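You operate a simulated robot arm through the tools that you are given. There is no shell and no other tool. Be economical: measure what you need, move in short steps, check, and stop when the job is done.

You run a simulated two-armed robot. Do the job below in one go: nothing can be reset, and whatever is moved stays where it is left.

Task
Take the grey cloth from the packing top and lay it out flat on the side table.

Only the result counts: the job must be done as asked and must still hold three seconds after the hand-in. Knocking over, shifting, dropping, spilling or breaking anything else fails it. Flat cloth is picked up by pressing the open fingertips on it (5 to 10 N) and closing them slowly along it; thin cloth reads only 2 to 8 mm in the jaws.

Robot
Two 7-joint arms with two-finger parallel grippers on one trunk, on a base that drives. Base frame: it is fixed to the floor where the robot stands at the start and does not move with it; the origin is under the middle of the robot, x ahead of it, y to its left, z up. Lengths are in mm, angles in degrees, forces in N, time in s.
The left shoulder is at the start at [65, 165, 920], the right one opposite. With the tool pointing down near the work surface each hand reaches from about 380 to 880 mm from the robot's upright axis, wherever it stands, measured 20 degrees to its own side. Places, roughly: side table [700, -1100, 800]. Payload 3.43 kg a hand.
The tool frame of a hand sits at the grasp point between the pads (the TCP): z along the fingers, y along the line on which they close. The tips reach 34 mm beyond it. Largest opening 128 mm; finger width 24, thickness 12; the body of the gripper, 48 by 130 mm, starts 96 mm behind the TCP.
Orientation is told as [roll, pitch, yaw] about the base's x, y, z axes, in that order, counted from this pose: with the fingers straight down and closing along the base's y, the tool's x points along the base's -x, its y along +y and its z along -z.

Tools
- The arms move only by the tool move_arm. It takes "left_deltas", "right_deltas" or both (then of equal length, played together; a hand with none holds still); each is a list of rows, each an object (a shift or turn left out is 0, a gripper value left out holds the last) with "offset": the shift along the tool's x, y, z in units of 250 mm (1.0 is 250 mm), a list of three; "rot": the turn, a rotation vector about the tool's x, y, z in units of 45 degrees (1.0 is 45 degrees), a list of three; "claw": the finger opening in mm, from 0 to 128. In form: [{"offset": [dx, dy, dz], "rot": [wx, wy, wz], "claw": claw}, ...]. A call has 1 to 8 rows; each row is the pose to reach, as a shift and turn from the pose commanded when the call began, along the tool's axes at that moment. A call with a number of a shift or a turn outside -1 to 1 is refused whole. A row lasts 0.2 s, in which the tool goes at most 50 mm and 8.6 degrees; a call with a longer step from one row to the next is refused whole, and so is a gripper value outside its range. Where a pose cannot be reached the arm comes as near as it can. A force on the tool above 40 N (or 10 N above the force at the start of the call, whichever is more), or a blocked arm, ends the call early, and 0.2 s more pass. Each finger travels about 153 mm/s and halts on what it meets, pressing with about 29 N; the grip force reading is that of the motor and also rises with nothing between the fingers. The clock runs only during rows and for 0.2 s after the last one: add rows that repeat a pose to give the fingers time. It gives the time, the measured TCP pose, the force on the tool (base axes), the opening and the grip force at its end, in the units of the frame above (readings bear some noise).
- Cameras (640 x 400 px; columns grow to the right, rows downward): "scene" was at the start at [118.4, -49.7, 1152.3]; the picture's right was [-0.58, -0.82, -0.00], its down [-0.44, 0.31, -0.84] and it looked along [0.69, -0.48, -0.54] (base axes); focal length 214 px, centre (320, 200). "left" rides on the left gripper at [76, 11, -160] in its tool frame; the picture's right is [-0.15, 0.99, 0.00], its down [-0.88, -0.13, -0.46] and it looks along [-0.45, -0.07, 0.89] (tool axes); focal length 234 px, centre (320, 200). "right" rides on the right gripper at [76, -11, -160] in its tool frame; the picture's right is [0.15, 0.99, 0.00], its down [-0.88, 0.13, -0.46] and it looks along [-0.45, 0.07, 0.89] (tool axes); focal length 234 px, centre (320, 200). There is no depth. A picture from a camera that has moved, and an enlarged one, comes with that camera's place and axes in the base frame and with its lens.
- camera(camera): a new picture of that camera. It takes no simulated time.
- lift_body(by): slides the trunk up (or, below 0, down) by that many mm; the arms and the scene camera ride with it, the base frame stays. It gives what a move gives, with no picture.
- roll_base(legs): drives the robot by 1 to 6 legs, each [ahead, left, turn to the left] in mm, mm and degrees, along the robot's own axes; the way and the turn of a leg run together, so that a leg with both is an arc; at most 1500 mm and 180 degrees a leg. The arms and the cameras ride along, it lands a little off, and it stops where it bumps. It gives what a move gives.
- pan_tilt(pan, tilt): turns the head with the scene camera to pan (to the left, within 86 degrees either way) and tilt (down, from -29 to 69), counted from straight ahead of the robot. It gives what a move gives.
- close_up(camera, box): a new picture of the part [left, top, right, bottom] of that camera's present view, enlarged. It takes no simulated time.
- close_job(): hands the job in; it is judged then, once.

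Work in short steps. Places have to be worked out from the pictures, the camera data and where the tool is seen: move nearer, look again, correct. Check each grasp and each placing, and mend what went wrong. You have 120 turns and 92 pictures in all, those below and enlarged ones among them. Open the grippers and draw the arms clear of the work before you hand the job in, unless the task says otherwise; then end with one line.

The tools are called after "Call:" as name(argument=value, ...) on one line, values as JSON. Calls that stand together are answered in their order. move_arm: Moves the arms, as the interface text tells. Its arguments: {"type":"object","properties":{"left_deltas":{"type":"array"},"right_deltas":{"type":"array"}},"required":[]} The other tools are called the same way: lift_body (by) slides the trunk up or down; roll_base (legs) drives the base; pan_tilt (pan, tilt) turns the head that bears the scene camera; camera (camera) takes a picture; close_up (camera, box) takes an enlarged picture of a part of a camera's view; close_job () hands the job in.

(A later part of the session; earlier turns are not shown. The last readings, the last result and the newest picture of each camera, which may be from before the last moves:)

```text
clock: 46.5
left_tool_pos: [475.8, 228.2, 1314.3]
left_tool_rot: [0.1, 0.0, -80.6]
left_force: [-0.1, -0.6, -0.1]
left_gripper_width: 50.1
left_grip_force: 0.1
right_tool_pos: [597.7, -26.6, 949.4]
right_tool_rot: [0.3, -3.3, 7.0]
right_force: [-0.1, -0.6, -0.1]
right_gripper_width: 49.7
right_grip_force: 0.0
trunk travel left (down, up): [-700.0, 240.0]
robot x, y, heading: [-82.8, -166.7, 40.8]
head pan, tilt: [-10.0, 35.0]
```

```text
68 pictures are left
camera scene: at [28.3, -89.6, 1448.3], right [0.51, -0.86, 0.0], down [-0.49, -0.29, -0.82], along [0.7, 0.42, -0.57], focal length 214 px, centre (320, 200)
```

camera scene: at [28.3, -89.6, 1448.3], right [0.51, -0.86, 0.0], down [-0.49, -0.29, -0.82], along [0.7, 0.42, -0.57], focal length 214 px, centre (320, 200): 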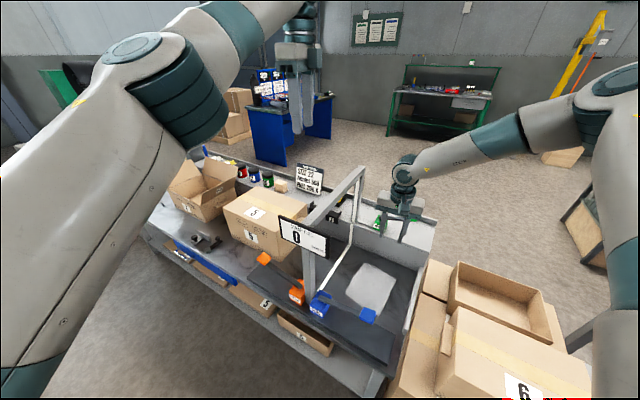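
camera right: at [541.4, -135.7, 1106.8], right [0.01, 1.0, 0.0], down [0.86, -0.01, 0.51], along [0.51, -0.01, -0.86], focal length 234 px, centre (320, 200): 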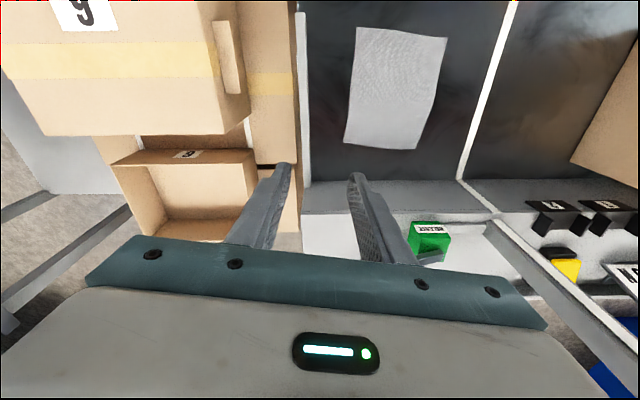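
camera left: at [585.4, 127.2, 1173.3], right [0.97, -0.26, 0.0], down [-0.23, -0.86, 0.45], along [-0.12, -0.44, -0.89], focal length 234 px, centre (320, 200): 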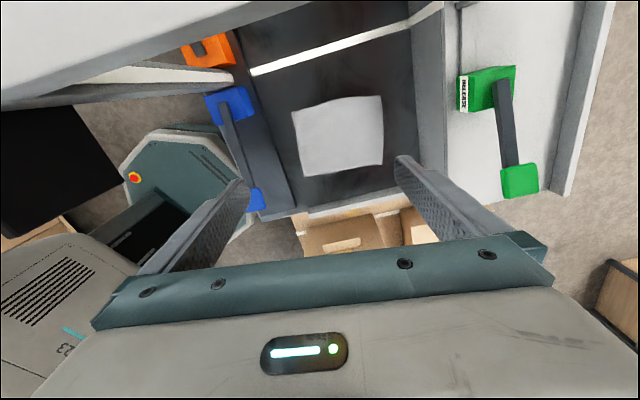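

The right hand is above the cloth. I level it and turn it to yaw ~84 so the fingers close along the cloth's length.

Call:
move_arm(right_deltas=[{"rot": [0, 0.073, 0]}])

Call:
move_arm(right_deltas=[{"rot": [0, 0, -0.18]}, {"rot": [0, 0, -0.36]}, {"rot": [0, 0, -0.54]}, {"rot": [0, 0, -0.72]}, {"rot": [0, 0, -0.9]}, {"rot": [0, 0, -1.0]}])

Call:
move_arm(right_deltas=[{"rot": [0, 0, -0.18]}, {"rot": [0, 0, -0.36]}, {"rot": [0, 0, -0.54]}, {"rot": [0, 0, -0.71]}])

Call:
camera(camera="right")

```text
clock: 47.0
left_tool_pos: [474.7, 226.7, 1314.2]
left_tool_rot: [0.0, 0.1, -80.5]
left_force: [0.8, -0.8, 1.0]
left_gripper_width: 50.1
left_grip_force: 0.1
right_tool_pos: [598.1, -26.1, 949.9]
right_tool_rot: [0.3, 0.0, 6.9]
right_force: [0.4, 0.5, -1.0]
right_gripper_width: 49.8
right_grip_force: 0.0
trunk travel left (down, up): [-700.0, 240.0]
robot x, y, heading: [-88.8, -166.6, 40.9]
head pan, tilt: [-10.0, 35.0]
```

```text
clock: 48.4
left_tool_pos: [474.5, 228.7, 1314.2]
left_tool_rot: [0.2, 0.1, -80.6]
left_force: [-0.1, 0.1, 0.4]
left_gripper_width: 49.7
left_grip_force: 0.0
right_tool_pos: [597.4, -25.9, 949.7]
right_tool_rot: [0.2, -0.3, 52.1]
right_force: [0.2, 1.0, 0.0]
right_gripper_width: 50.1
right_grip_force: 0.0
trunk travel left (down, up): [-700.0, 240.0]
robot x, y, heading: [-90.2, -165.0, 41.0]
head pan, tilt: [-10.0, 35.0]
```

```text
clock: 49.4
left_tool_pos: [475.3, 226.7, 1315.2]
left_tool_rot: [0.1, 0.2, -80.7]
left_force: [0.3, 0.2, 0.0]
left_gripper_width: 49.9
left_grip_force: 0.1
right_tool_pos: [569.6, -26.7, 949.3]
right_tool_rot: [-0.7, -0.5, 83.5]
right_force: [-0.1, -0.8, -0.8]
right_gripper_width: 50.2
right_grip_force: 0.0
right hand out of reach, approached as far as the arm can: row 4
trunk travel left (down, up): [-700.0, 240.0]
robot x, y, heading: [-88.1, -169.1, 40.9]
head pan, tilt: [-10.0, 35.0]
```

```text
67 pictures are left
camera right: at [568.5, -105.9, 1107.8], right [-1.0, -0.03, -0.01], down [-0.03, 0.89, 0.46], along [0.0, 0.46, -0.89], focal length 234 px, centre (320, 200)
```

right: 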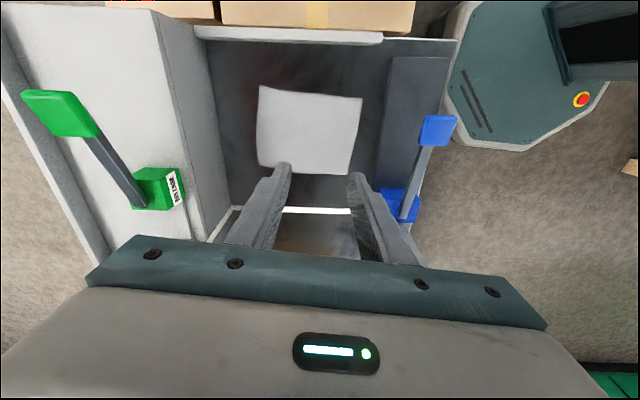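

From three views the cloth's far edge runs from (686,-91) to (707,61). I lower the right hand toward (663,-10), still about 100 mm above the cloth.

Call:
move_arm(right_deltas=[{"offset": [0, 0, 0.18]}, {"offset": [-0.03, -0.09, 0.34]}, {"offset": [-0.06, -0.18, 0.5]}, {"offset": [-0.09, -0.27, 0.64]}, {"offset": [-0.117, -0.36, 0.76]}])

```text
clock: 50.5
left_tool_pos: [474.9, 229.7, 1315.8]
left_tool_rot: [0.1, 0.0, -80.6]
left_force: [0.3, 0.8, -2.5]
left_gripper_width: 50.1
left_grip_force: 0.0
right_tool_pos: [561.8, -37.1, 839.3]
right_tool_rot: [-0.2, -0.5, 83.7]
right_force: [0.1, -0.1, 0.3]
right_gripper_width: 49.9
right_grip_force: 0.0
right hand out of reach, approached as far as the arm can: row 1, 2, 3, 4, 5
trunk travel left (down, up): [-700.0, 240.0]
robot x, y, heading: [-87.4, -165.9, 40.8]
head pan, tilt: [-10.0, 35.0]
```

Reach is poor with the trunk so high. I retract the left hand away from above the gantry, then lower the trunk for the right arm.

Call:
move_arm(left_deltas=[{"offset": [0.05, -0.17, 0]}, {"offset": [0.1, -0.34, 0]}, {"offset": [0.15, -0.51, 0]}, {"offset": [0.2, -0.68, 0]}, {"offset": [0.25, -0.85, 0]}, {"offset": [0.3, -1.0, 0]}])

Call:
camera(camera="scene")

```text
clock: 52.0
left_tool_pos: [214.8, 264.2, 1313.1]
left_tool_rot: [0.2, -0.1, -80.7]
left_force: [-0.5, -0.7, -0.4]
left_gripper_width: 50.0
left_grip_force: 0.2
right_tool_pos: [561.7, -36.3, 840.1]
right_tool_rot: [-0.5, -0.4, 83.8]
right_force: [-0.2, 0.7, 0.1]
right_gripper_width: 49.6
right_grip_force: 0.1
trunk travel left (down, up): [-700.0, 240.0]
robot x, y, heading: [-90.8, -165.0, 40.6]
head pan, tilt: [-10.0, 35.0]
```

```text
66 pictures are left
camera scene: at [25.6, -88.6, 1448.4], right [0.51, -0.86, 0.0], down [-0.49, -0.29, -0.82], along [0.7, 0.42, -0.57], focal length 214 px, centre (320, 200)
```

scene: 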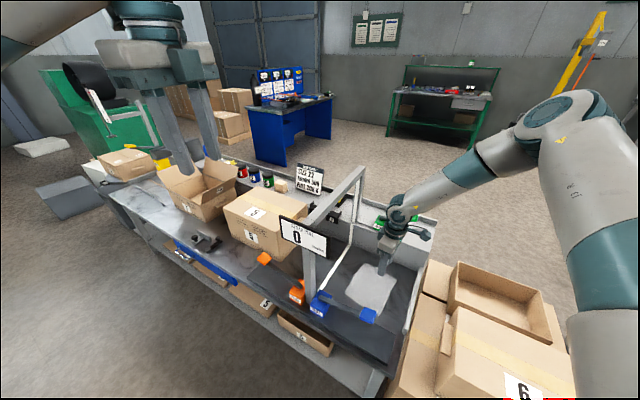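

The left hand is clear of everything. I raise the right hand 200 mm first, then lower the trunk 200 mm, so its height stays the same.

Call:
move_arm(right_deltas=[{"offset": [0, 0, -0.18]}, {"offset": [0, 0, -0.36]}, {"offset": [0, 0, -0.54]}, {"offset": [0, 0, -0.72]}, {"offset": [0, 0, -0.84]}])

Call:
lift_body(by=-220)

Call:
move_arm(right_deltas=[{"offset": [-0.03, -0.09, 0.0]}, {"offset": [-0.06, -0.18, 0.0]}, {"offset": [-0.09, -0.27, 0.0]}, {"offset": [-0.117, -0.4, 0.0]}])

```text
clock: 53.1
left_tool_pos: [215.5, 263.3, 1313.0]
left_tool_rot: [0.1, 0.1, -80.6]
left_force: [-1.3, 0.2, 0.0]
left_gripper_width: 50.0
left_grip_force: 0.0
right_tool_pos: [558.8, -40.4, 1049.1]
right_tool_rot: [-0.2, -0.2, 83.6]
right_force: [-0.1, -0.5, 0.5]
right_gripper_width: 50.0
right_grip_force: 0.0
right hand out of reach, approached as far as the arm can: row 4, 5
trunk travel left (down, up): [-700.0, 240.0]
robot x, y, heading: [-85.6, -166.0, 40.8]
head pan, tilt: [-10.0, 35.0]
```

```text
clock: 55.5
left_tool_pos: [216.2, 263.2, 1092.9]
left_tool_rot: [0.1, 0.1, -80.6]
left_force: [0.1, 0.3, 0.5]
left_gripper_width: 49.9
left_grip_force: 0.1
right_tool_pos: [559.9, -42.0, 828.9]
right_tool_rot: [-0.1, -0.5, 83.6]
right_force: [-0.1, -0.9, 0.2]
right_gripper_width: 49.9
right_grip_force: 0.1
trunk travel left (down, up): [-480.0, 460.0]
robot x, y, heading: [-89.9, -163.1, 40.8]
head pan, tilt: [-10.0, 35.0]
```

```text
clock: 56.5
left_tool_pos: [215.8, 263.2, 1093.5]
left_tool_rot: [0.2, 0.2, -80.6]
left_force: [-0.2, 0.6, 0.6]
left_gripper_width: 50.1
left_grip_force: 0.0
right_tool_pos: [562.7, -29.5, 827.8]
right_tool_rot: [-0.4, -0.4, 83.2]
right_force: [0.2, 0.2, -0.2]
right_gripper_width: 49.9
right_grip_force: 0.1
right hand out of reach, approached as far as the arm can: row 1, 2, 3, 4
trunk travel left (down, up): [-480.0, 460.0]
robot x, y, heading: [-90.2, -168.9, 40.8]
head pan, tilt: [-10.0, 35.0]
```

It's the wrist turn that limits here. I ease the yaw back to about 60 and go for the far-edge middle.

Call:
move_arm(right_deltas=[{"rot": [0, 0, 0.18]}, {"rot": [0, 0, 0.36]}, {"rot": [0, 0, 0.51]}])

Call:
move_arm(right_deltas=[{"offset": [-0.08, -0.08, 0.05]}, {"offset": [-0.16, -0.16, 0.1]}, {"offset": [-0.24, -0.24, 0.15]}, {"offset": [-0.276, -0.31, 0.2]}])

```text
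clock: 57.3
left_tool_pos: [214.7, 262.5, 1094.5]
left_tool_rot: [0.2, 0.2, -80.6]
left_force: [0.0, 0.4, 0.6]
left_gripper_width: 50.1
left_grip_force: 0.1
right_tool_pos: [563.3, -28.5, 829.5]
right_tool_rot: [0.0, -0.4, 60.4]
right_force: [0.5, 0.1, -0.8]
right_gripper_width: 50.0
right_grip_force: 0.1
trunk travel left (down, up): [-480.0, 460.0]
robot x, y, heading: [-86.1, -167.0, 41.1]
head pan, tilt: [-10.0, 35.0]
```

```text
clock: 58.3
left_tool_pos: [216.6, 261.8, 1092.9]
left_tool_rot: [0.1, 0.0, -80.6]
left_force: [0.5, -0.1, 0.0]
left_gripper_width: 50.0
left_grip_force: 0.1
right_tool_pos: [665.9, -5.9, 779.8]
right_tool_rot: [0.0, -0.4, 60.7]
right_force: [0.7, 0.9, 0.2]
right_gripper_width: 50.3
right_grip_force: 0.1
trunk travel left (down, up): [-480.0, 460.0]
robot x, y, heading: [-90.9, -167.6, 40.8]
head pan, tilt: [-10.0, 35.0]
```

It reaches (666,-6,780). I try a little more yaw, then check the view.

Call:
move_arm(right_deltas=[{"rot": [0, 0, -0.15]}, {"rot": [0, 0, -0.3]}])

Call:
camera(camera="right")

```text
clock: 58.9
left_tool_pos: [214.7, 264.0, 1094.3]
left_tool_rot: [0.2, 0.0, -80.6]
left_force: [-0.1, -0.1, -0.2]
left_gripper_width: 49.9
left_grip_force: 0.0
right_tool_pos: [623.0, -7.2, 779.5]
right_tool_rot: [-1.0, -0.6, 73.4]
right_force: [-0.8, 0.3, 1.0]
right_gripper_width: 49.9
right_grip_force: 0.1
right hand out of reach, approached as far as the arm can: row 1, 2
trunk travel left (down, up): [-480.0, 460.0]
robot x, y, heading: [-87.3, -165.1, 40.7]
head pan, tilt: [-10.0, 35.0]
```

```text
65 pictures are left
camera right: at [607.9, -85.6, 938.4], right [-0.99, 0.14, -0.02], down [0.12, 0.88, 0.46], along [0.08, 0.46, -0.89], focal length 234 px, centre (320, 200)
```

right: 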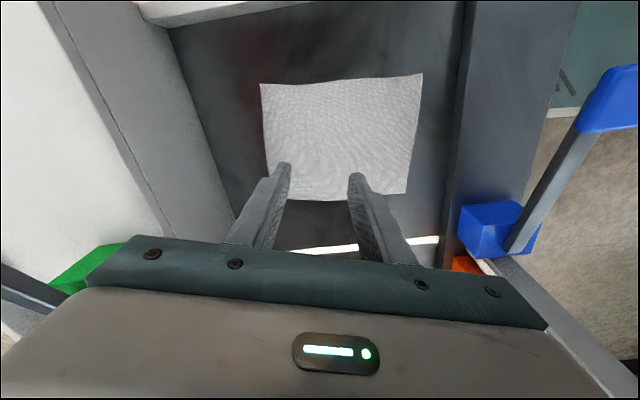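

The yaw limit is real, so I go back to yaw 60 over (664,-10) and lower to z≈700 with a 34 mm opening.

Call:
move_arm(right_deltas=[{"offset": [0, 0, 0], "rot": [0, 0, 0.15]}, {"offset": [0, 0, 0], "rot": [0, 0, 0.3]}, {"offset": [-0.02, -0.08, 0.1], "rot": [0, 0, 0.3], "claw": 34}, {"offset": [-0.035, -0.16, 0.22], "rot": [0, 0, 0.3]}, {"offset": [-0.035, -0.16, 0.32], "rot": [0, 0, 0.3]}])

Call:
camera(camera="right")

```text
clock: 60.1
left_tool_pos: [215.7, 263.5, 1093.2]
left_tool_rot: [0.1, -0.1, -80.6]
left_force: [0.6, 0.3, 0.6]
left_gripper_width: 49.9
left_grip_force: 0.1
right_tool_pos: [667.2, -7.8, 697.3]
right_tool_rot: [-0.2, -0.5, 60.4]
right_force: [0.7, -0.3, 0.4]
right_gripper_width: 34.1
right_grip_force: 0.1
trunk travel left (down, up): [-480.0, 460.0]
robot x, y, heading: [-87.8, -170.7, 40.7]
head pan, tilt: [-10.0, 35.0]
```

```text
64 pictures are left
camera right: at [637.1, -81.4, 855.8], right [-0.93, 0.36, 0.0], down [0.32, 0.83, 0.46], along [0.17, 0.43, -0.89], focal length 234 px, centre (320, 200)
```

right: 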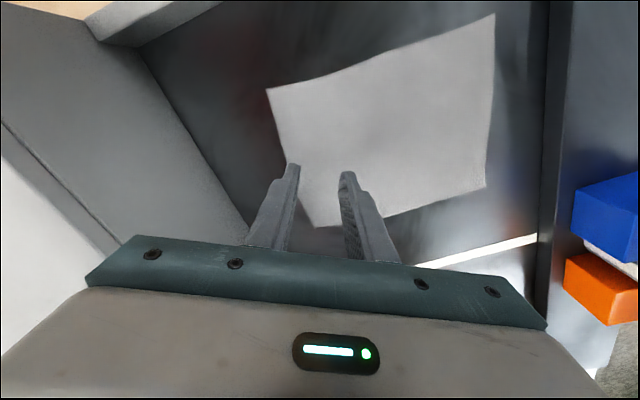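

The outer finger would land only a few mm inside the edge, so I shift 10 mm inward and descend to just above the cloth.

Call:
move_arm(right_deltas=[{"offset": [0, 0.04, 0.06]}, {"offset": [0, 0.04, 0.12]}, {"offset": [0, 0.04, 0.15]}])

Call:
camera(camera="right")

```text
clock: 60.9
left_tool_pos: [214.5, 263.5, 1093.3]
left_tool_rot: [0.1, 0.1, -80.6]
left_force: [-0.9, 0.1, -0.9]
left_gripper_width: 50.0
left_grip_force: 0.0
right_tool_pos: [654.0, -10.9, 668.3]
right_tool_rot: [-0.1, -0.3, 60.6]
right_force: [-0.4, 0.4, -0.4]
right_gripper_width: 33.8
right_grip_force: 0.1
right hand out of reach, approached as far as the arm can: row 2, 3
trunk travel left (down, up): [-480.0, 460.0]
robot x, y, heading: [-87.1, -169.0, 40.7]
head pan, tilt: [-10.0, 35.0]
```

```text
63 pictures are left
camera right: at [624.2, -84.5, 827.8], right [-0.93, 0.36, 0.0], down [0.32, 0.83, 0.46], along [0.17, 0.43, -0.89], focal length 234 px, centre (320, 200)
```

right: 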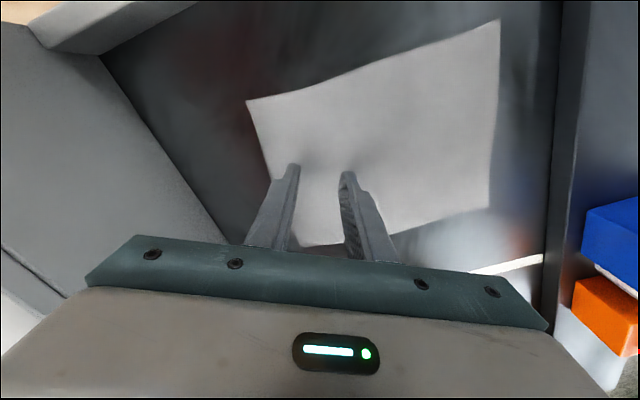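

The arm reaches its limit going down, so I let the trunk do the pressing: straight down, posture unchanged.

Call:
lift_body(by=-15)

Call:
lift_body(by=-4)

```text
clock: 61.5
left_tool_pos: [215.5, 262.9, 1079.1]
left_tool_rot: [0.1, 0.2, -80.5]
left_force: [0.7, -0.2, -0.2]
left_gripper_width: 49.9
left_grip_force: 0.0
right_tool_pos: [654.1, -10.7, 654.2]
right_tool_rot: [0.0, -0.5, 60.6]
right_force: [1.0, 1.0, 6.5]
right_gripper_width: 34.3
right_grip_force: 0.1
trunk travel left (down, up): [-465.0, 475.0]
robot x, y, heading: [-88.3, -164.1, 40.8]
head pan, tilt: [-10.0, 35.0]
```

```text
clock: 62.0
left_tool_pos: [213.3, 261.3, 1075.1]
left_tool_rot: [0.2, 0.1, -80.6]
left_force: [0.9, -0.1, 0.2]
left_gripper_width: 49.9
left_grip_force: 0.1
right_tool_pos: [652.7, -9.8, 656.1]
right_tool_rot: [-0.2, -0.7, 60.6]
right_force: [1.0, -3.3, 29.6]
right_gripper_width: 33.6
right_grip_force: 0.0
trunk travel left (down, up): [-461.0, 479.0]
robot x, y, heading: [-91.0, -164.7, 40.7]
head pan, tilt: [-10.0, 35.0]
```

Contact is at tip height ≈621, but 30 N is too much. I back off 3 mm to get to 5–10 N.

Call:
lift_body(by=-0.1)

Call:
lift_body(by=3.5)

```text
clock: 62.5
left_tool_pos: [213.3, 261.5, 1076.5]
left_tool_rot: [0.3, 0.1, -80.6]
left_force: [0.3, -0.7, 0.0]
left_gripper_width: 50.2
left_grip_force: 0.0
right_tool_pos: [653.1, -10.6, 654.2]
right_tool_rot: [-0.2, -0.8, 60.6]
right_force: [3.5, -1.2, 37.9]
right_gripper_width: 32.8
right_grip_force: 0.1
trunk travel left (down, up): [-461.0, 479.0]
robot x, y, heading: [-85.0, -165.5, 40.8]
head pan, tilt: [-10.0, 35.0]
```

```text
clock: 63.1
left_tool_pos: [214.1, 263.5, 1079.3]
left_tool_rot: [0.2, 0.1, -80.6]
left_force: [-0.7, -0.3, -0.2]
left_gripper_width: 50.2
left_grip_force: 0.1
right_tool_pos: [653.4, -10.6, 655.5]
right_tool_rot: [-0.1, -0.5, 60.6]
right_force: [3.6, 2.1, 22.4]
right_gripper_width: 33.0
right_grip_force: 0.1
trunk travel left (down, up): [-464.0, 476.0]
robot x, y, heading: [-85.4, -166.8, 41.0]
head pan, tilt: [-10.0, 35.0]
```

Still 22 N; another 1.5 mm up.

Call:
lift_body(by=1.5)

```text
clock: 63.6
left_tool_pos: [213.6, 263.3, 1079.9]
left_tool_rot: [0.2, 0.1, -80.6]
left_force: [-0.2, -0.2, -0.1]
left_gripper_width: 49.8
left_grip_force: 0.1
right_tool_pos: [652.3, -10.9, 654.7]
right_tool_rot: [0.0, -0.3, 60.6]
right_force: [0.1, 1.9, 11.8]
right_gripper_width: 33.9
right_grip_force: 0.0
trunk travel left (down, up): [-466.0, 474.0]
robot x, y, heading: [-87.1, -168.2, 40.9]
head pan, tilt: [-10.0, 35.0]
```

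About 10 N, so I close the fingers slowly along the cloth.

Call:
move_arm(right_deltas=[{"claw": 29}, {"claw": 24}, {"claw": 19}, {"claw": 14}, {"claw": 9}, {"claw": 5}, {"claw": 0}, {"claw": 0}])

Call:
camera(camera="right")

```text
clock: 65.4
left_tool_pos: [216.1, 262.9, 1079.1]
left_tool_rot: [0.2, 0.1, -80.6]
left_force: [1.1, 0.0, 0.3]
left_gripper_width: 49.9
left_grip_force: 0.0
right_tool_pos: [654.0, -9.6, 655.4]
right_tool_rot: [0.1, -0.5, 60.6]
right_force: [0.5, 0.7, 1.3]
right_gripper_width: 1.9
right_grip_force: 29.1
trunk travel left (down, up): [-466.0, 474.0]
robot x, y, heading: [-87.2, -165.8, 40.8]
head pan, tilt: [-10.0, 35.0]
```

```text
62 pictures are left
camera right: at [624.1, -84.6, 813.8], right [-0.93, 0.36, 0.0], down [0.32, 0.83, 0.46], along [0.17, 0.43, -0.89], focal length 234 px, centre (320, 200)
```

right: 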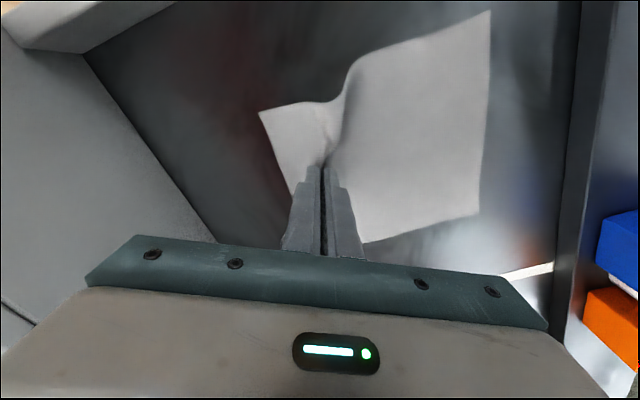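

A ridge is caught in the jaws. I lift with the trunk and check.

Call:
lift_body(by=120)

Call:
camera(camera="right")

Call:
camera(camera="scene")

```text
clock: 66.9
left_tool_pos: [215.6, 261.7, 1199.4]
left_tool_rot: [0.0, 0.2, -80.6]
left_force: [0.0, 0.1, -0.3]
left_gripper_width: 49.9
left_grip_force: 0.1
right_tool_pos: [654.0, -11.1, 776.4]
right_tool_rot: [-0.1, -0.4, 60.6]
right_force: [0.8, 0.5, 0.5]
right_gripper_width: 1.8
right_grip_force: 29.0
trunk travel left (down, up): [-586.0, 354.0]
robot x, y, heading: [-86.3, -169.2, 40.6]
head pan, tilt: [-10.0, 35.0]
```

```text
61 pictures are left
camera right: at [624.3, -84.5, 933.6], right [-0.93, 0.36, 0.0], down [0.32, 0.83, 0.46], along [0.17, 0.43, -0.89], focal length 234 px, centre (320, 200)
```

right: 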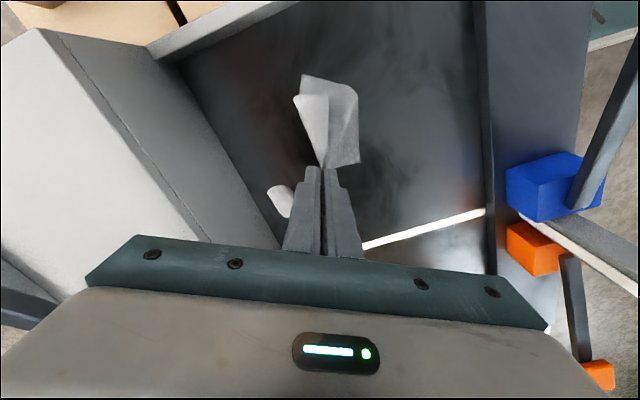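

```text
60 pictures are left
camera scene: at [28.1, -89.3, 1334.1], right [0.51, -0.86, 0.0], down [-0.49, -0.29, -0.82], along [0.7, 0.42, -0.57], focal length 214 px, centre (320, 200)
```

scene: 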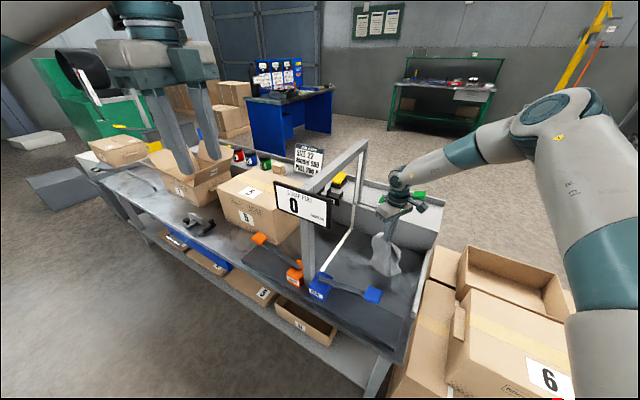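

The cloth hangs from the right hand, all of it off the top. I raise the trunk well above table height before driving.

Call:
lift_body(by=330)

Call:
roll_base(legs=[[0, 0, -20], [0, 0, -21]])

Call:
pan_tilt(pan=-60, tilt=40)

Call:
camera(camera="scene")

```text
clock: 70.1
left_tool_pos: [215.8, 262.3, 1530.1]
left_tool_rot: [0.0, 0.1, -80.6]
left_force: [0.6, 0.6, -0.2]
left_gripper_width: 49.9
left_grip_force: 0.1
right_tool_pos: [652.7, -11.6, 1104.0]
right_tool_rot: [0.1, -0.5, 60.7]
right_force: [-0.9, 0.2, 0.2]
right_gripper_width: 1.7
right_grip_force: 29.1
trunk travel left (down, up): [-916.0, 24.0]
robot x, y, heading: [-85.7, -167.3, 40.6]
head pan, tilt: [-10.0, 35.0]
```

```text
clock: 72.7
left_tool_pos: [423.5, -38.8, 1529.2]
left_tool_rot: [0.1, 0.0, -121.6]
left_force: [-0.1, 0.6, -0.2]
left_gripper_width: 50.3
left_grip_force: 0.0
right_tool_pos: [576.6, -533.5, 1105.9]
right_tool_rot: [0.0, -0.4, 19.8]
right_force: [0.3, -0.4, 0.5]
right_gripper_width: 1.8
right_grip_force: 29.1
trunk travel left (down, up): [-916.0, 24.0]
robot x, y, heading: [-91.4, -166.0, 0.1]
head pan, tilt: [-10.0, 35.0]
```

```text
clock: 73.9
left_tool_pos: [424.5, -39.7, 1530.0]
left_tool_rot: [0.1, 0.1, -121.5]
left_force: [0.7, 0.6, 0.3]
left_gripper_width: 50.0
left_grip_force: 0.0
right_tool_pos: [575.7, -533.4, 1105.1]
right_tool_rot: [0.0, -0.4, 19.8]
right_force: [0.4, 1.0, -0.8]
right_gripper_width: 1.7
right_grip_force: 28.5
trunk travel left (down, up): [-916.0, 24.0]
robot x, y, heading: [-86.8, -167.2, -0.1]
head pan, tilt: [-60.0, 40.0]
```

```text
59 pictures are left
camera scene: at [7.2, -240.7, 1656.6], right [-0.87, -0.5, 0.0], down [-0.32, 0.56, -0.77], along [0.38, -0.66, -0.64], focal length 214 px, centre (320, 200)
```

scene: 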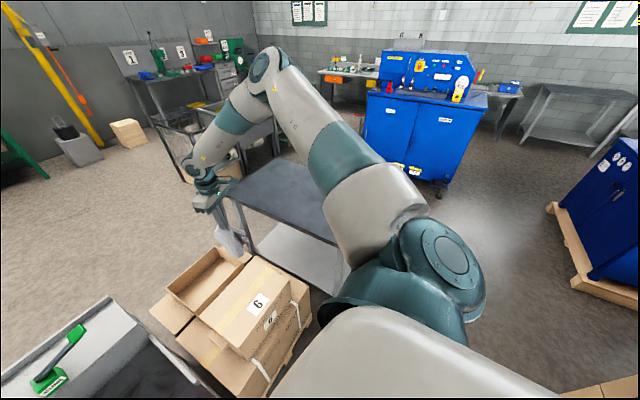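

The way is clear on the right. I back off 150 mm and slide about 790 mm right, to the near short end of the side table.

Call:
roll_base(legs=[[-150, 0, 0], [0, -400, 0], [0, -390, 0]])

Call:
pan_tilt(pan=-15, tilt=55)

Call:
camera(camera="scene")

```text
clock: 79.4
left_tool_pos: [271.5, -810.6, 1529.4]
left_tool_rot: [0.2, -0.1, -120.8]
left_force: [-0.3, -0.6, 0.7]
left_gripper_width: 50.0
left_grip_force: 0.1
right_tool_pos: [429.0, -1304.1, 1106.1]
right_tool_rot: [-0.1, -0.4, 20.3]
right_force: [-0.5, -0.5, 0.4]
right_gripper_width: 1.8
right_grip_force: 29.1
trunk travel left (down, up): [-916.0, 24.0]
robot x, y, heading: [-233.2, -944.9, 0.6]
head pan, tilt: [-60.0, 40.0]
```

```text
clock: 80.5
left_tool_pos: [273.3, -813.1, 1529.9]
left_tool_rot: [0.1, 0.0, -120.9]
left_force: [-0.5, -0.2, 0.8]
left_gripper_width: 50.0
left_grip_force: 0.0
right_tool_pos: [429.3, -1304.5, 1105.5]
right_tool_rot: [0.0, -0.5, 20.3]
right_force: [0.6, 0.0, -0.4]
right_gripper_width: 1.7
right_grip_force: 29.1
trunk travel left (down, up): [-916.0, 24.0]
robot x, y, heading: [-234.9, -946.7, 0.5]
head pan, tilt: [-15.0, 55.0]
```

```text
58 pictures are left
camera scene: at [-115.8, -962.5, 1636.0], right [-0.25, -0.97, 0.0], down [-0.79, 0.21, -0.57], along [0.56, -0.14, -0.82], focal length 214 px, centre (320, 200)
```

scene: 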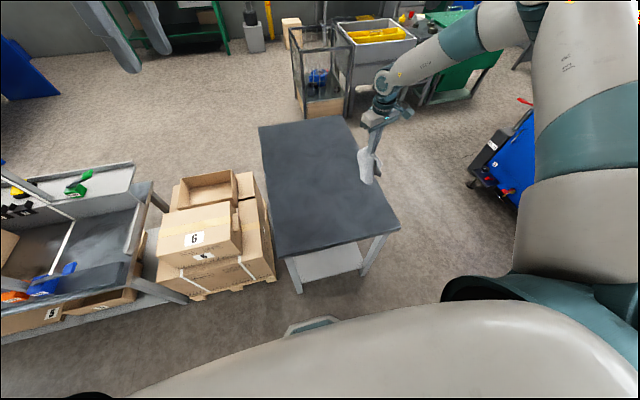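

The table spans about x 225–1075, y -860 to -1415. I'll lay the cloth by drawing it in the direction of the pinched flap (roughly -y), so first I move the hand to the start point near (370,-1130).

Call:
move_arm(right_deltas=[{"offset": [0, 0.18, 0]}, {"offset": [0, 0.36, 0]}, {"offset": [-0.01, 0.55, 0]}, {"offset": [-0.02, 0.72, 0]}, {"offset": [-0.02, 0.72, 0]}])

Call:
close_up(camera="scene", box=[240, 60, 440, 260])

Call:
camera(camera="right")

```text
clock: 81.7
left_tool_pos: [272.1, -812.8, 1529.4]
left_tool_rot: [0.1, 0.2, -120.8]
left_force: [-0.8, -0.6, -0.3]
left_gripper_width: 49.9
left_grip_force: 0.0
right_tool_pos: [351.7, -1172.4, 1132.2]
right_tool_rot: [0.1, -0.5, 20.3]
right_force: [-0.5, 0.1, -0.8]
right_gripper_width: 1.6
right_grip_force: 29.2
right hand out of reach, approached as far as the arm can: row 1, 2, 3, 4, 5
trunk travel left (down, up): [-916.0, 24.0]
robot x, y, heading: [-239.0, -946.6, 0.6]
head pan, tilt: [-15.0, 55.0]
```

```text
2.00 times, centred on (340, 160) of scene
camera zoom: at [-115.6, -963.1, 1635.9], right [-0.25, -0.97, 0.0], down [-0.79, 0.21, -0.57], along [0.55, -0.14, -0.82], focal length 429 px, centre (280, 280)
```

zoom: 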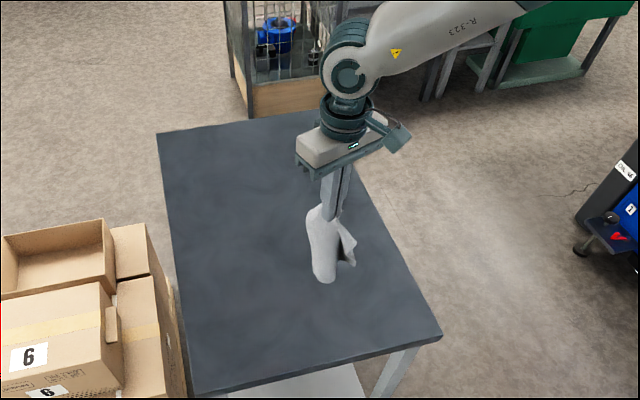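

```text
56 pictures are left
camera right: at [281.2, -1211.3, 1290.9], right [-0.48, 0.88, 0.0], down [0.78, 0.43, 0.46], along [0.41, 0.22, -0.89], focal length 234 px, centre (320, 200)
```

right: 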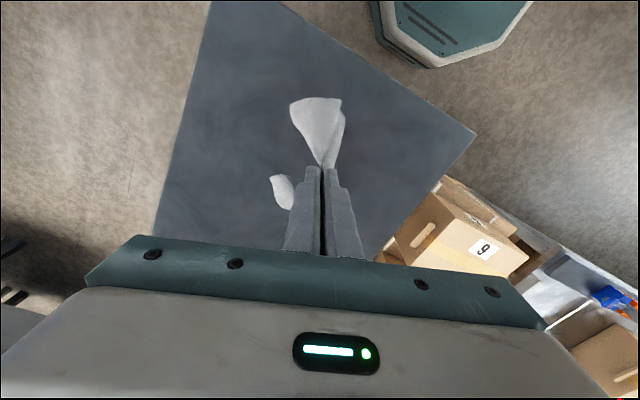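

The hand stops at (352,-1172). I shift the base 80 mm left so there is enough table to lay along -y, then lower until the hem nears the table.

Call:
roll_base(legs=[[20, 80, 0]])

Call:
lift_body(by=-110)

Call:
camera(camera="scene")

Call:
camera(camera="right")

```text
clock: 82.8
left_tool_pos: [288.4, -744.9, 1531.1]
left_tool_rot: [0.1, 0.5, -121.2]
left_force: [0.3, -1.3, -0.2]
left_gripper_width: 49.9
left_grip_force: 0.0
right_tool_pos: [368.8, -1102.5, 1131.5]
right_tool_rot: [0.4, -0.7, 20.1]
right_force: [-1.4, 0.5, 0.7]
right_gripper_width: 2.0
right_grip_force: 29.1
trunk travel left (down, up): [-916.0, 24.0]
robot x, y, heading: [-220.1, -863.5, 0.3]
head pan, tilt: [-15.0, 55.0]
```

```text
clock: 84.2
left_tool_pos: [291.1, -735.8, 1418.3]
left_tool_rot: [0.1, 0.1, -121.2]
left_force: [0.0, -0.1, -0.2]
left_gripper_width: 50.0
left_grip_force: 0.1
right_tool_pos: [369.1, -1095.6, 1022.5]
right_tool_rot: [0.0, -0.4, 20.1]
right_force: [-0.4, -0.2, 0.1]
right_gripper_width: 1.8
right_grip_force: 28.7
trunk travel left (down, up): [-806.0, 134.0]
robot x, y, heading: [-219.8, -868.8, 0.4]
head pan, tilt: [-15.0, 55.0]
```

```text
55 pictures are left
camera scene: at [-96.7, -883.3, 1526.0], right [-0.25, -0.97, 0.0], down [-0.79, 0.21, -0.57], along [0.55, -0.15, -0.82], focal length 214 px, centre (320, 200)
```

scene: 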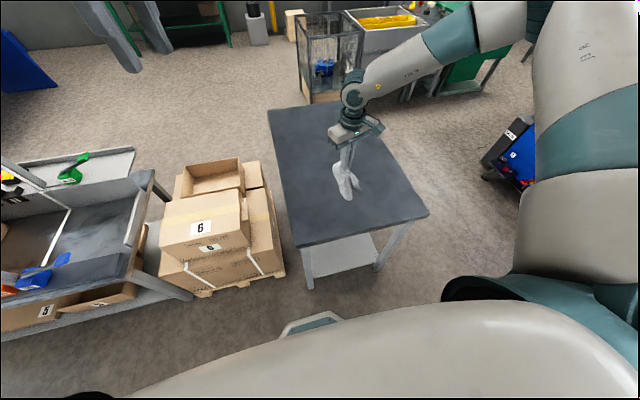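

```text
54 pictures are left
camera right: at [299.6, -1133.7, 1180.9], right [-0.48, 0.88, 0.0], down [0.78, 0.42, 0.46], along [0.41, 0.22, -0.89], focal length 234 px, centre (320, 200)
```

right: 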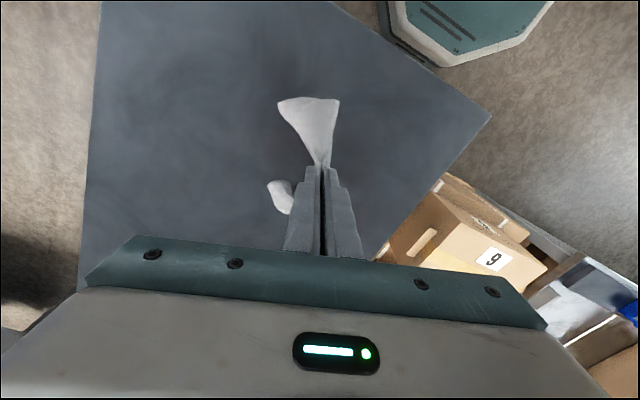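

The hem hangs just above the table. I lower and draw the hand along -y in an arc so the cloth lies down behind it.

Call:
move_arm(right_deltas=[{"offset": [0, 0, 0.12]}, {"offset": [0, -0.06, 0.26]}, {"offset": [0, -0.16, 0.4]}, {"offset": [0, -0.3, 0.52]}, {"offset": [0, -0.44, 0.61]}, {"offset": [0, -0.56, 0.67]}, {"offset": [0, -0.62, 0.7]}, {"offset": [0, -0.66, 0.7]}])

Call:
camera(camera="right")

Call:
camera(camera="scene")

```text
clock: 86.0
left_tool_pos: [291.4, -735.7, 1419.3]
left_tool_rot: [0.2, 0.1, -121.1]
left_force: [-0.1, 0.0, 0.3]
left_gripper_width: 49.9
left_grip_force: 0.1
right_tool_pos: [374.7, -1256.9, 924.8]
right_tool_rot: [0.0, -0.5, 20.1]
right_force: [-0.1, 0.3, 0.5]
right_gripper_width: 1.7
right_grip_force: 29.0
right hand out of reach, approached as far as the arm can: row 1, 2, 3, 4, 5, 6, 7, 8
trunk travel left (down, up): [-806.0, 134.0]
robot x, y, heading: [-219.6, -862.5, 0.2]
head pan, tilt: [-15.0, 55.0]
```

```text
53 pictures are left
camera right: at [305.7, -1295.3, 1083.7], right [-0.48, 0.88, 0.0], down [0.78, 0.42, 0.46], along [0.41, 0.22, -0.89], focal length 234 px, centre (320, 200)
```

right: 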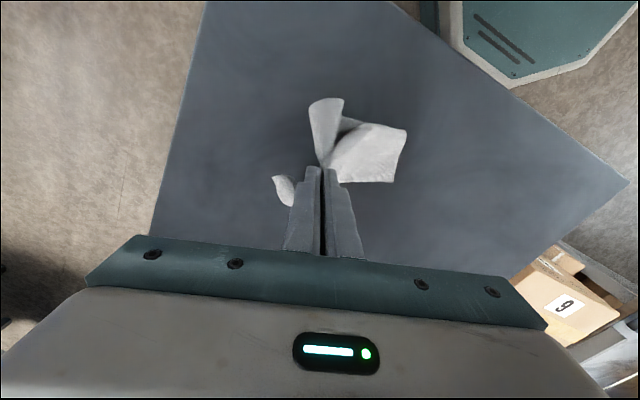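

```text
52 pictures are left
camera scene: at [-96.8, -883.9, 1525.9], right [-0.25, -0.97, 0.0], down [-0.79, 0.21, -0.57], along [0.55, -0.15, -0.82], focal length 214 px, centre (320, 200)
```

scene: 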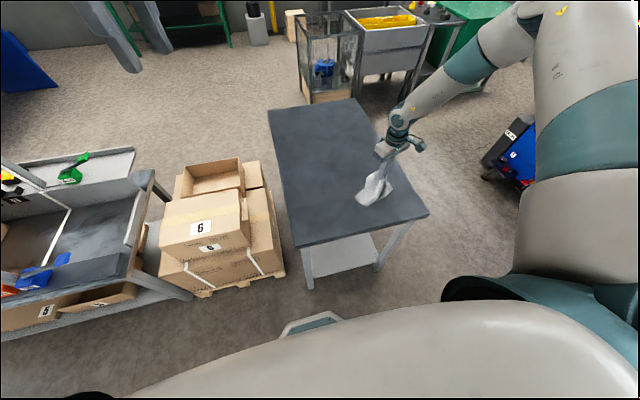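

The free end is on the table; the arm ran out of downward reach. I finish with alternating trunk-down and hand-out steps.

Call:
lift_body(by=-35)

Call:
move_arm(right_deltas=[{"offset": [0, -0.08, 0]}, {"offset": [0, -0.14, 0]}])

Call:
lift_body(by=-30)

Call:
move_arm(right_deltas=[{"offset": [0, -0.08, 0]}, {"offset": [0, -0.12, 0]}])

Call:
camera(camera="right")

```text
clock: 86.8
left_tool_pos: [290.6, -736.8, 1384.1]
left_tool_rot: [0.1, 0.1, -121.3]
left_force: [0.4, 0.2, 0.4]
left_gripper_width: 50.1
left_grip_force: 0.0
right_tool_pos: [376.3, -1256.8, 890.7]
right_tool_rot: [0.0, -0.6, 20.1]
right_force: [-1.3, 0.3, 0.8]
right_gripper_width: 1.9
right_grip_force: 29.2
trunk travel left (down, up): [-771.0, 169.0]
robot x, y, heading: [-222.8, -864.8, -0.1]
head pan, tilt: [-15.0, 55.0]
```

```text
clock: 87.4
left_tool_pos: [290.4, -737.5, 1386.3]
left_tool_rot: [0.2, 0.1, -121.2]
left_force: [-0.4, 0.6, 0.8]
left_gripper_width: 50.1
left_grip_force: 0.0
right_tool_pos: [379.8, -1290.4, 895.7]
right_tool_rot: [0.0, -0.7, 20.0]
right_force: [0.0, -1.0, -0.5]
right_gripper_width: 1.8
right_grip_force: 29.4
right hand out of reach, approached as far as the arm can: row 2
trunk travel left (down, up): [-771.0, 169.0]
robot x, y, heading: [-218.2, -863.9, 0.4]
head pan, tilt: [-15.0, 55.0]
```

```text
clock: 88.1
left_tool_pos: [291.6, -734.9, 1354.6]
left_tool_rot: [0.0, 0.1, -121.2]
left_force: [0.4, 0.5, 0.4]
left_gripper_width: 49.9
left_grip_force: 0.1
right_tool_pos: [379.9, -1290.1, 865.6]
right_tool_rot: [-0.2, -0.7, 20.1]
right_force: [0.1, 0.1, 1.7]
right_gripper_width: 1.9
right_grip_force: 29.0
trunk travel left (down, up): [-741.0, 199.0]
robot x, y, heading: [-216.5, -866.1, 0.4]
head pan, tilt: [-15.0, 55.0]
```

```text
clock: 88.7
left_tool_pos: [291.2, -735.8, 1355.2]
left_tool_rot: [0.0, 0.2, -121.1]
left_force: [-0.2, 0.2, 0.3]
left_gripper_width: 50.0
left_grip_force: 0.1
right_tool_pos: [379.8, -1312.1, 873.3]
right_tool_rot: [-0.5, -0.8, 19.9]
right_force: [-0.6, 0.4, -0.3]
right_gripper_width: 1.6
right_grip_force: 29.4
right hand out of reach, approached as far as the arm can: row 1, 2
trunk travel left (down, up): [-741.0, 199.0]
robot x, y, heading: [-220.6, -866.0, 0.1]
head pan, tilt: [-15.0, 55.0]
```

```text
51 pictures are left
camera right: at [307.2, -1349.4, 1031.5], right [-0.47, 0.88, -0.01], down [0.78, 0.42, 0.47], along [0.42, 0.21, -0.88], focal length 234 px, centre (320, 200)
```

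right: 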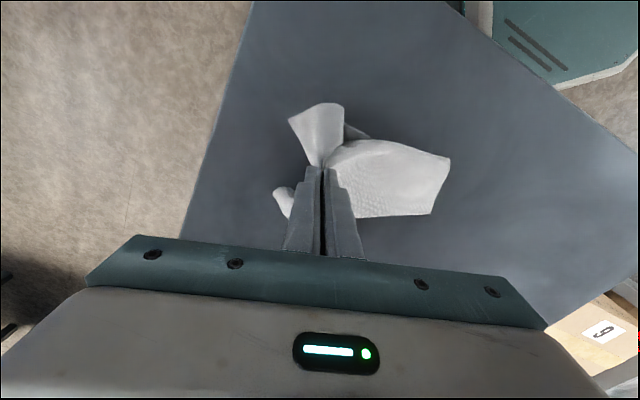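

The body of the cloth trails nicely on the table. I lower further until near contact.

Call:
lift_body(by=-30)

Call:
camera(camera="right")

```text
clock: 89.5
left_tool_pos: [290.8, -736.3, 1324.6]
left_tool_rot: [0.2, 0.1, -121.1]
left_force: [0.5, -0.1, -0.2]
left_gripper_width: 50.1
left_grip_force: 0.1
right_tool_pos: [379.5, -1312.6, 845.3]
right_tool_rot: [-0.5, -0.8, 19.8]
right_force: [-0.4, 1.0, 0.4]
right_gripper_width: 1.6
right_grip_force: 28.5
trunk travel left (down, up): [-711.0, 229.0]
robot x, y, heading: [-218.5, -868.5, 0.1]
head pan, tilt: [-15.0, 55.0]
```

```text
50 pictures are left
camera right: at [307.2, -1348.9, 1001.6], right [-0.47, 0.88, -0.01], down [0.78, 0.42, 0.47], along [0.42, 0.21, -0.88], focal length 234 px, centre (320, 200)
```

right: 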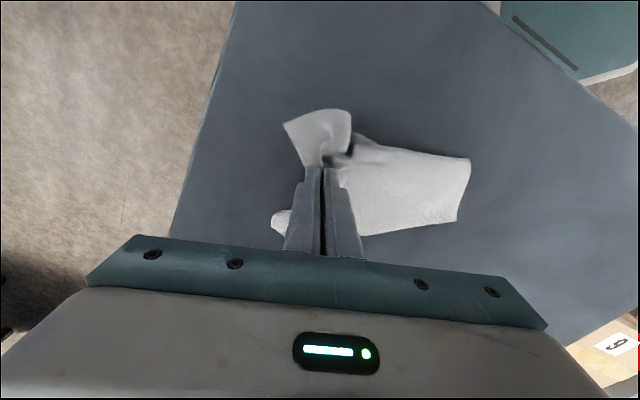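

Tips are about 10 mm above the table. I lower a touch, open gently, and lift off to look.

Call:
lift_body(by=-6)

Call:
move_arm(right_deltas=[{"claw": 8}, {"claw": 16}, {"claw": 24}, {"claw": 30}, {"claw": 30}])

Call:
lift_body(by=100)

Call:
camera(camera="right")

```text
clock: 90.0
left_tool_pos: [290.6, -735.4, 1318.8]
left_tool_rot: [0.1, 0.1, -121.1]
left_force: [-0.2, -0.8, -0.2]
left_gripper_width: 50.3
left_grip_force: 0.0
right_tool_pos: [378.5, -1311.5, 837.3]
right_tool_rot: [-0.5, -0.7, 19.9]
right_force: [0.3, 0.5, 1.5]
right_gripper_width: 2.0
right_grip_force: 29.2
trunk travel left (down, up): [-705.0, 235.0]
robot x, y, heading: [-218.2, -863.9, 0.5]
head pan, tilt: [-15.0, 55.0]
```

```text
clock: 91.2
left_tool_pos: [292.3, -736.4, 1318.2]
left_tool_rot: [0.2, 0.2, -121.2]
left_force: [-0.9, 0.7, -0.2]
left_gripper_width: 49.9
left_grip_force: 0.0
right_tool_pos: [378.9, -1313.0, 837.7]
right_tool_rot: [-0.4, -0.8, 19.9]
right_force: [0.1, 0.3, -0.1]
right_gripper_width: 30.2
right_grip_force: 0.0
trunk travel left (down, up): [-705.0, 235.0]
robot x, y, heading: [-216.4, -872.1, 0.2]
head pan, tilt: [-15.0, 55.0]
```

```text
clock: 92.5
left_tool_pos: [291.6, -737.6, 1418.0]
left_tool_rot: [0.0, 0.0, -121.2]
left_force: [-0.3, -0.8, -0.2]
left_gripper_width: 50.2
left_grip_force: 0.1
right_tool_pos: [378.4, -1312.0, 937.2]
right_tool_rot: [-0.4, -0.7, 19.9]
right_force: [-0.2, -0.1, 1.6]
right_gripper_width: 29.9
right_grip_force: 0.2
trunk travel left (down, up): [-805.0, 135.0]
robot x, y, heading: [-216.1, -863.2, 0.1]
head pan, tilt: [-15.0, 55.0]
```

```text
49 pictures are left
camera right: at [307.7, -1349.2, 1095.1], right [-0.47, 0.88, -0.01], down [0.78, 0.42, 0.47], along [0.41, 0.21, -0.88], focal length 234 px, centre (320, 200)
```

right: 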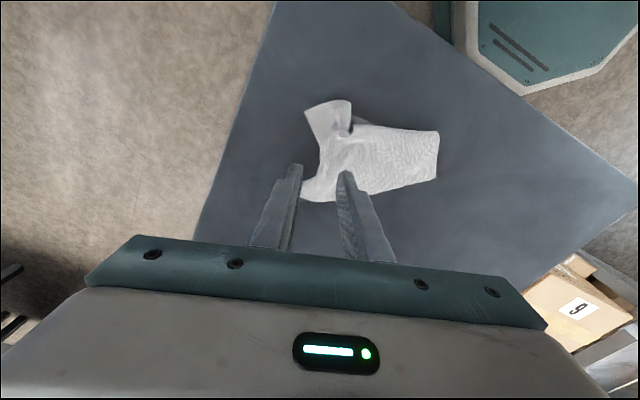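

Released. I move the right hand aside and take an enlarged look.

Call:
lift_body(by=100)

Call:
move_arm(right_deltas=[{"offset": [0, -0.18, -0.05]}, {"offset": [0, -0.36, -0.1]}, {"offset": [0, -0.5, -0.15]}])

Call:
pan_tilt(pan=-40, tilt=55)

Call:
close_up(camera="scene", box=[220, 100, 420, 225])

Call:
camera(camera="right")

```text
clock: 93.9
left_tool_pos: [292.3, -734.9, 1518.3]
left_tool_rot: [0.1, 0.1, -121.3]
left_force: [0.1, 0.7, -0.3]
left_gripper_width: 50.0
left_grip_force: 0.0
right_tool_pos: [378.4, -1312.8, 1036.5]
right_tool_rot: [-0.4, -0.8, 19.9]
right_force: [-0.3, 0.2, 0.2]
right_gripper_width: 30.0
right_grip_force: 0.0
trunk travel left (down, up): [-905.0, 35.0]
robot x, y, heading: [-219.4, -863.7, 0.5]
head pan, tilt: [-15.0, 55.0]
```

```text
clock: 94.7
left_tool_pos: [292.0, -734.7, 1518.3]
left_tool_rot: [0.2, 0.0, -121.1]
left_force: [0.1, 0.0, -1.1]
left_gripper_width: 49.9
left_grip_force: 0.0
right_tool_pos: [370.4, -1359.4, 1075.3]
right_tool_rot: [-1.4, -0.9, 19.3]
right_force: [0.0, 0.1, -0.2]
right_gripper_width: 30.1
right_grip_force: 0.0
right hand out of reach, approached as far as the arm can: row 1, 2, 3
trunk travel left (down, up): [-905.0, 35.0]
robot x, y, heading: [-216.1, -865.1, 0.2]
head pan, tilt: [-15.0, 55.0]
```

```text
clock: 95.6
left_tool_pos: [290.2, -737.2, 1518.6]
left_tool_rot: [0.1, 0.1, -121.2]
left_force: [-0.5, 0.1, 0.7]
left_gripper_width: 49.7
left_grip_force: 0.1
right_tool_pos: [369.7, -1361.1, 1075.5]
right_tool_rot: [-1.4, -1.0, 19.4]
right_force: [-1.4, -0.2, -0.3]
right_gripper_width: 30.3
right_grip_force: 0.1
trunk travel left (down, up): [-905.0, 35.0]
robot x, y, heading: [-218.0, -866.7, -0.1]
head pan, tilt: [-40.0, 55.0]
```

```text
3.20 times, centred on (320, 162) of scene
camera zoom: at [-111.2, -912.1, 1625.0], right [-0.64, -0.77, 0.0], down [-0.63, 0.52, -0.57], along [0.44, -0.37, -0.82], focal length 686 px, centre (320, 320)
```

zoom: 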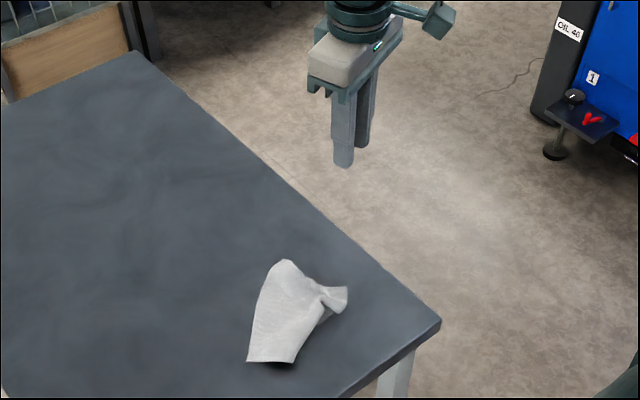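

```text
47 pictures are left
camera right: at [295.4, -1395.4, 1233.7], right [-0.46, 0.89, -0.03], down [0.78, 0.42, 0.47], along [0.43, 0.2, -0.88], focal length 234 px, centre (320, 200)
```

right: 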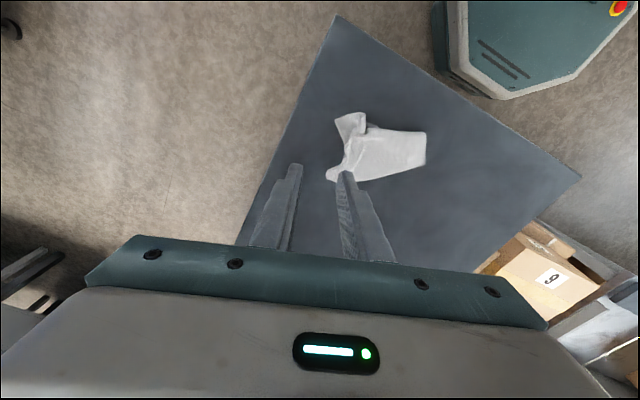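

I enlarge the right camera's view to understand how the folds lie.

Call:
close_up(camera="right", box=[310, 95, 450, 190])

```text
4.21 times, centred on (380, 142) of right
camera zoom: at [295.4, -1395.4, 1233.7], right [-0.46, 0.89, -0.03], down [0.78, 0.42, 0.47], along [0.43, 0.2, -0.88], focal length 986 px, centre (67, 442)
```

zoom: 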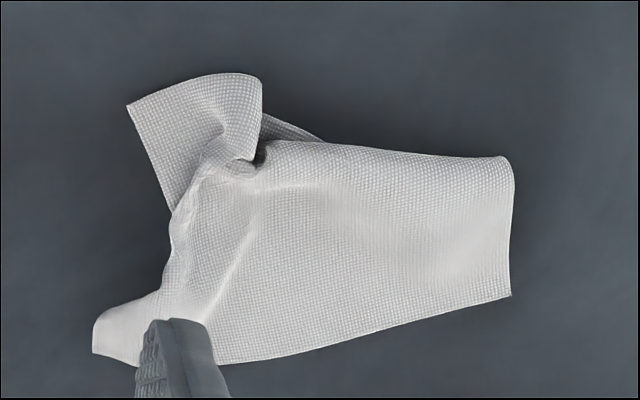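

Now the shape is clear: the long edge A(343,-1154)–C(456,-1308) is a free, real edge, and the far third is folded under. If both hands lift that edge the rest will hang open. I'll drive so the robot faces that edge squarely (heading ≈36°), raising the right hand first.

Call:
move_arm(right_deltas=[{"offset": [0, 0, -0.18]}, {"offset": [0, 0, -0.36]}, {"offset": [0, 0, -0.54]}, {"offset": [0, 0, -0.72]}, {"offset": [0, 0, -0.9]}])

Call:
roll_base(legs=[[0, -640, 0], [0, 0, 36]])

Call:
pan_tilt(pan=-5, tilt=55)

Call:
camera(camera="scene")

```text
clock: 96.8
left_tool_pos: [290.4, -735.9, 1518.3]
left_tool_rot: [0.2, 0.1, -121.2]
left_force: [-0.8, 0.9, 0.7]
left_gripper_width: 50.0
left_grip_force: 0.2
right_tool_pos: [362.8, -1356.9, 1303.5]
right_tool_rot: [-0.6, -0.8, 19.5]
right_force: [0.5, 0.5, 0.1]
right_gripper_width: 30.2
right_grip_force: 0.0
right hand out of reach, approached as far as the arm can: row 1, 5
trunk travel left (down, up): [-905.0, 35.0]
robot x, y, heading: [-217.3, -867.0, 0.3]
head pan, tilt: [-40.0, 55.0]
```

```text
clock: 102.0
left_tool_pos: [128.6, -1096.7, 1518.4]
left_tool_rot: [0.1, 0.2, -86.0]
left_force: [0.6, -0.4, -0.5]
left_gripper_width: 50.3
left_grip_force: 0.1
right_tool_pos: [543.9, -1560.6, 1302.6]
right_tool_rot: [-0.6, -0.8, 54.8]
right_force: [-1.0, -1.0, 0.7]
right_gripper_width: 30.2
right_grip_force: 0.1
trunk travel left (down, up): [-905.0, 35.0]
robot x, y, heading: [-216.1, -1494.9, 35.5]
head pan, tilt: [-40.0, 55.0]
```

```text
clock: 103.0
left_tool_pos: [127.8, -1095.0, 1518.3]
left_tool_rot: [0.1, 0.2, -86.0]
left_force: [0.1, -0.1, 0.4]
left_gripper_width: 50.0
left_grip_force: 0.0
right_tool_pos: [544.3, -1561.4, 1304.1]
right_tool_rot: [-0.5, -0.8, 54.8]
right_force: [-0.7, -0.2, 0.0]
right_gripper_width: 30.1
right_grip_force: 0.1
trunk travel left (down, up): [-905.0, 35.0]
robot x, y, heading: [-217.0, -1494.2, 35.5]
head pan, tilt: [-5.0, 55.0]
```

```text
45 pictures are left
camera scene: at [-110.1, -1429.5, 1625.0], right [0.51, -0.86, 0.0], down [-0.71, -0.42, -0.57], along [0.49, 0.29, -0.82], focal length 214 px, centre (320, 200)
```

scene: 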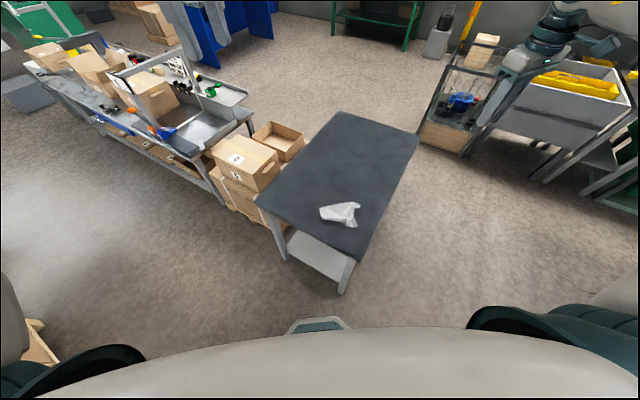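

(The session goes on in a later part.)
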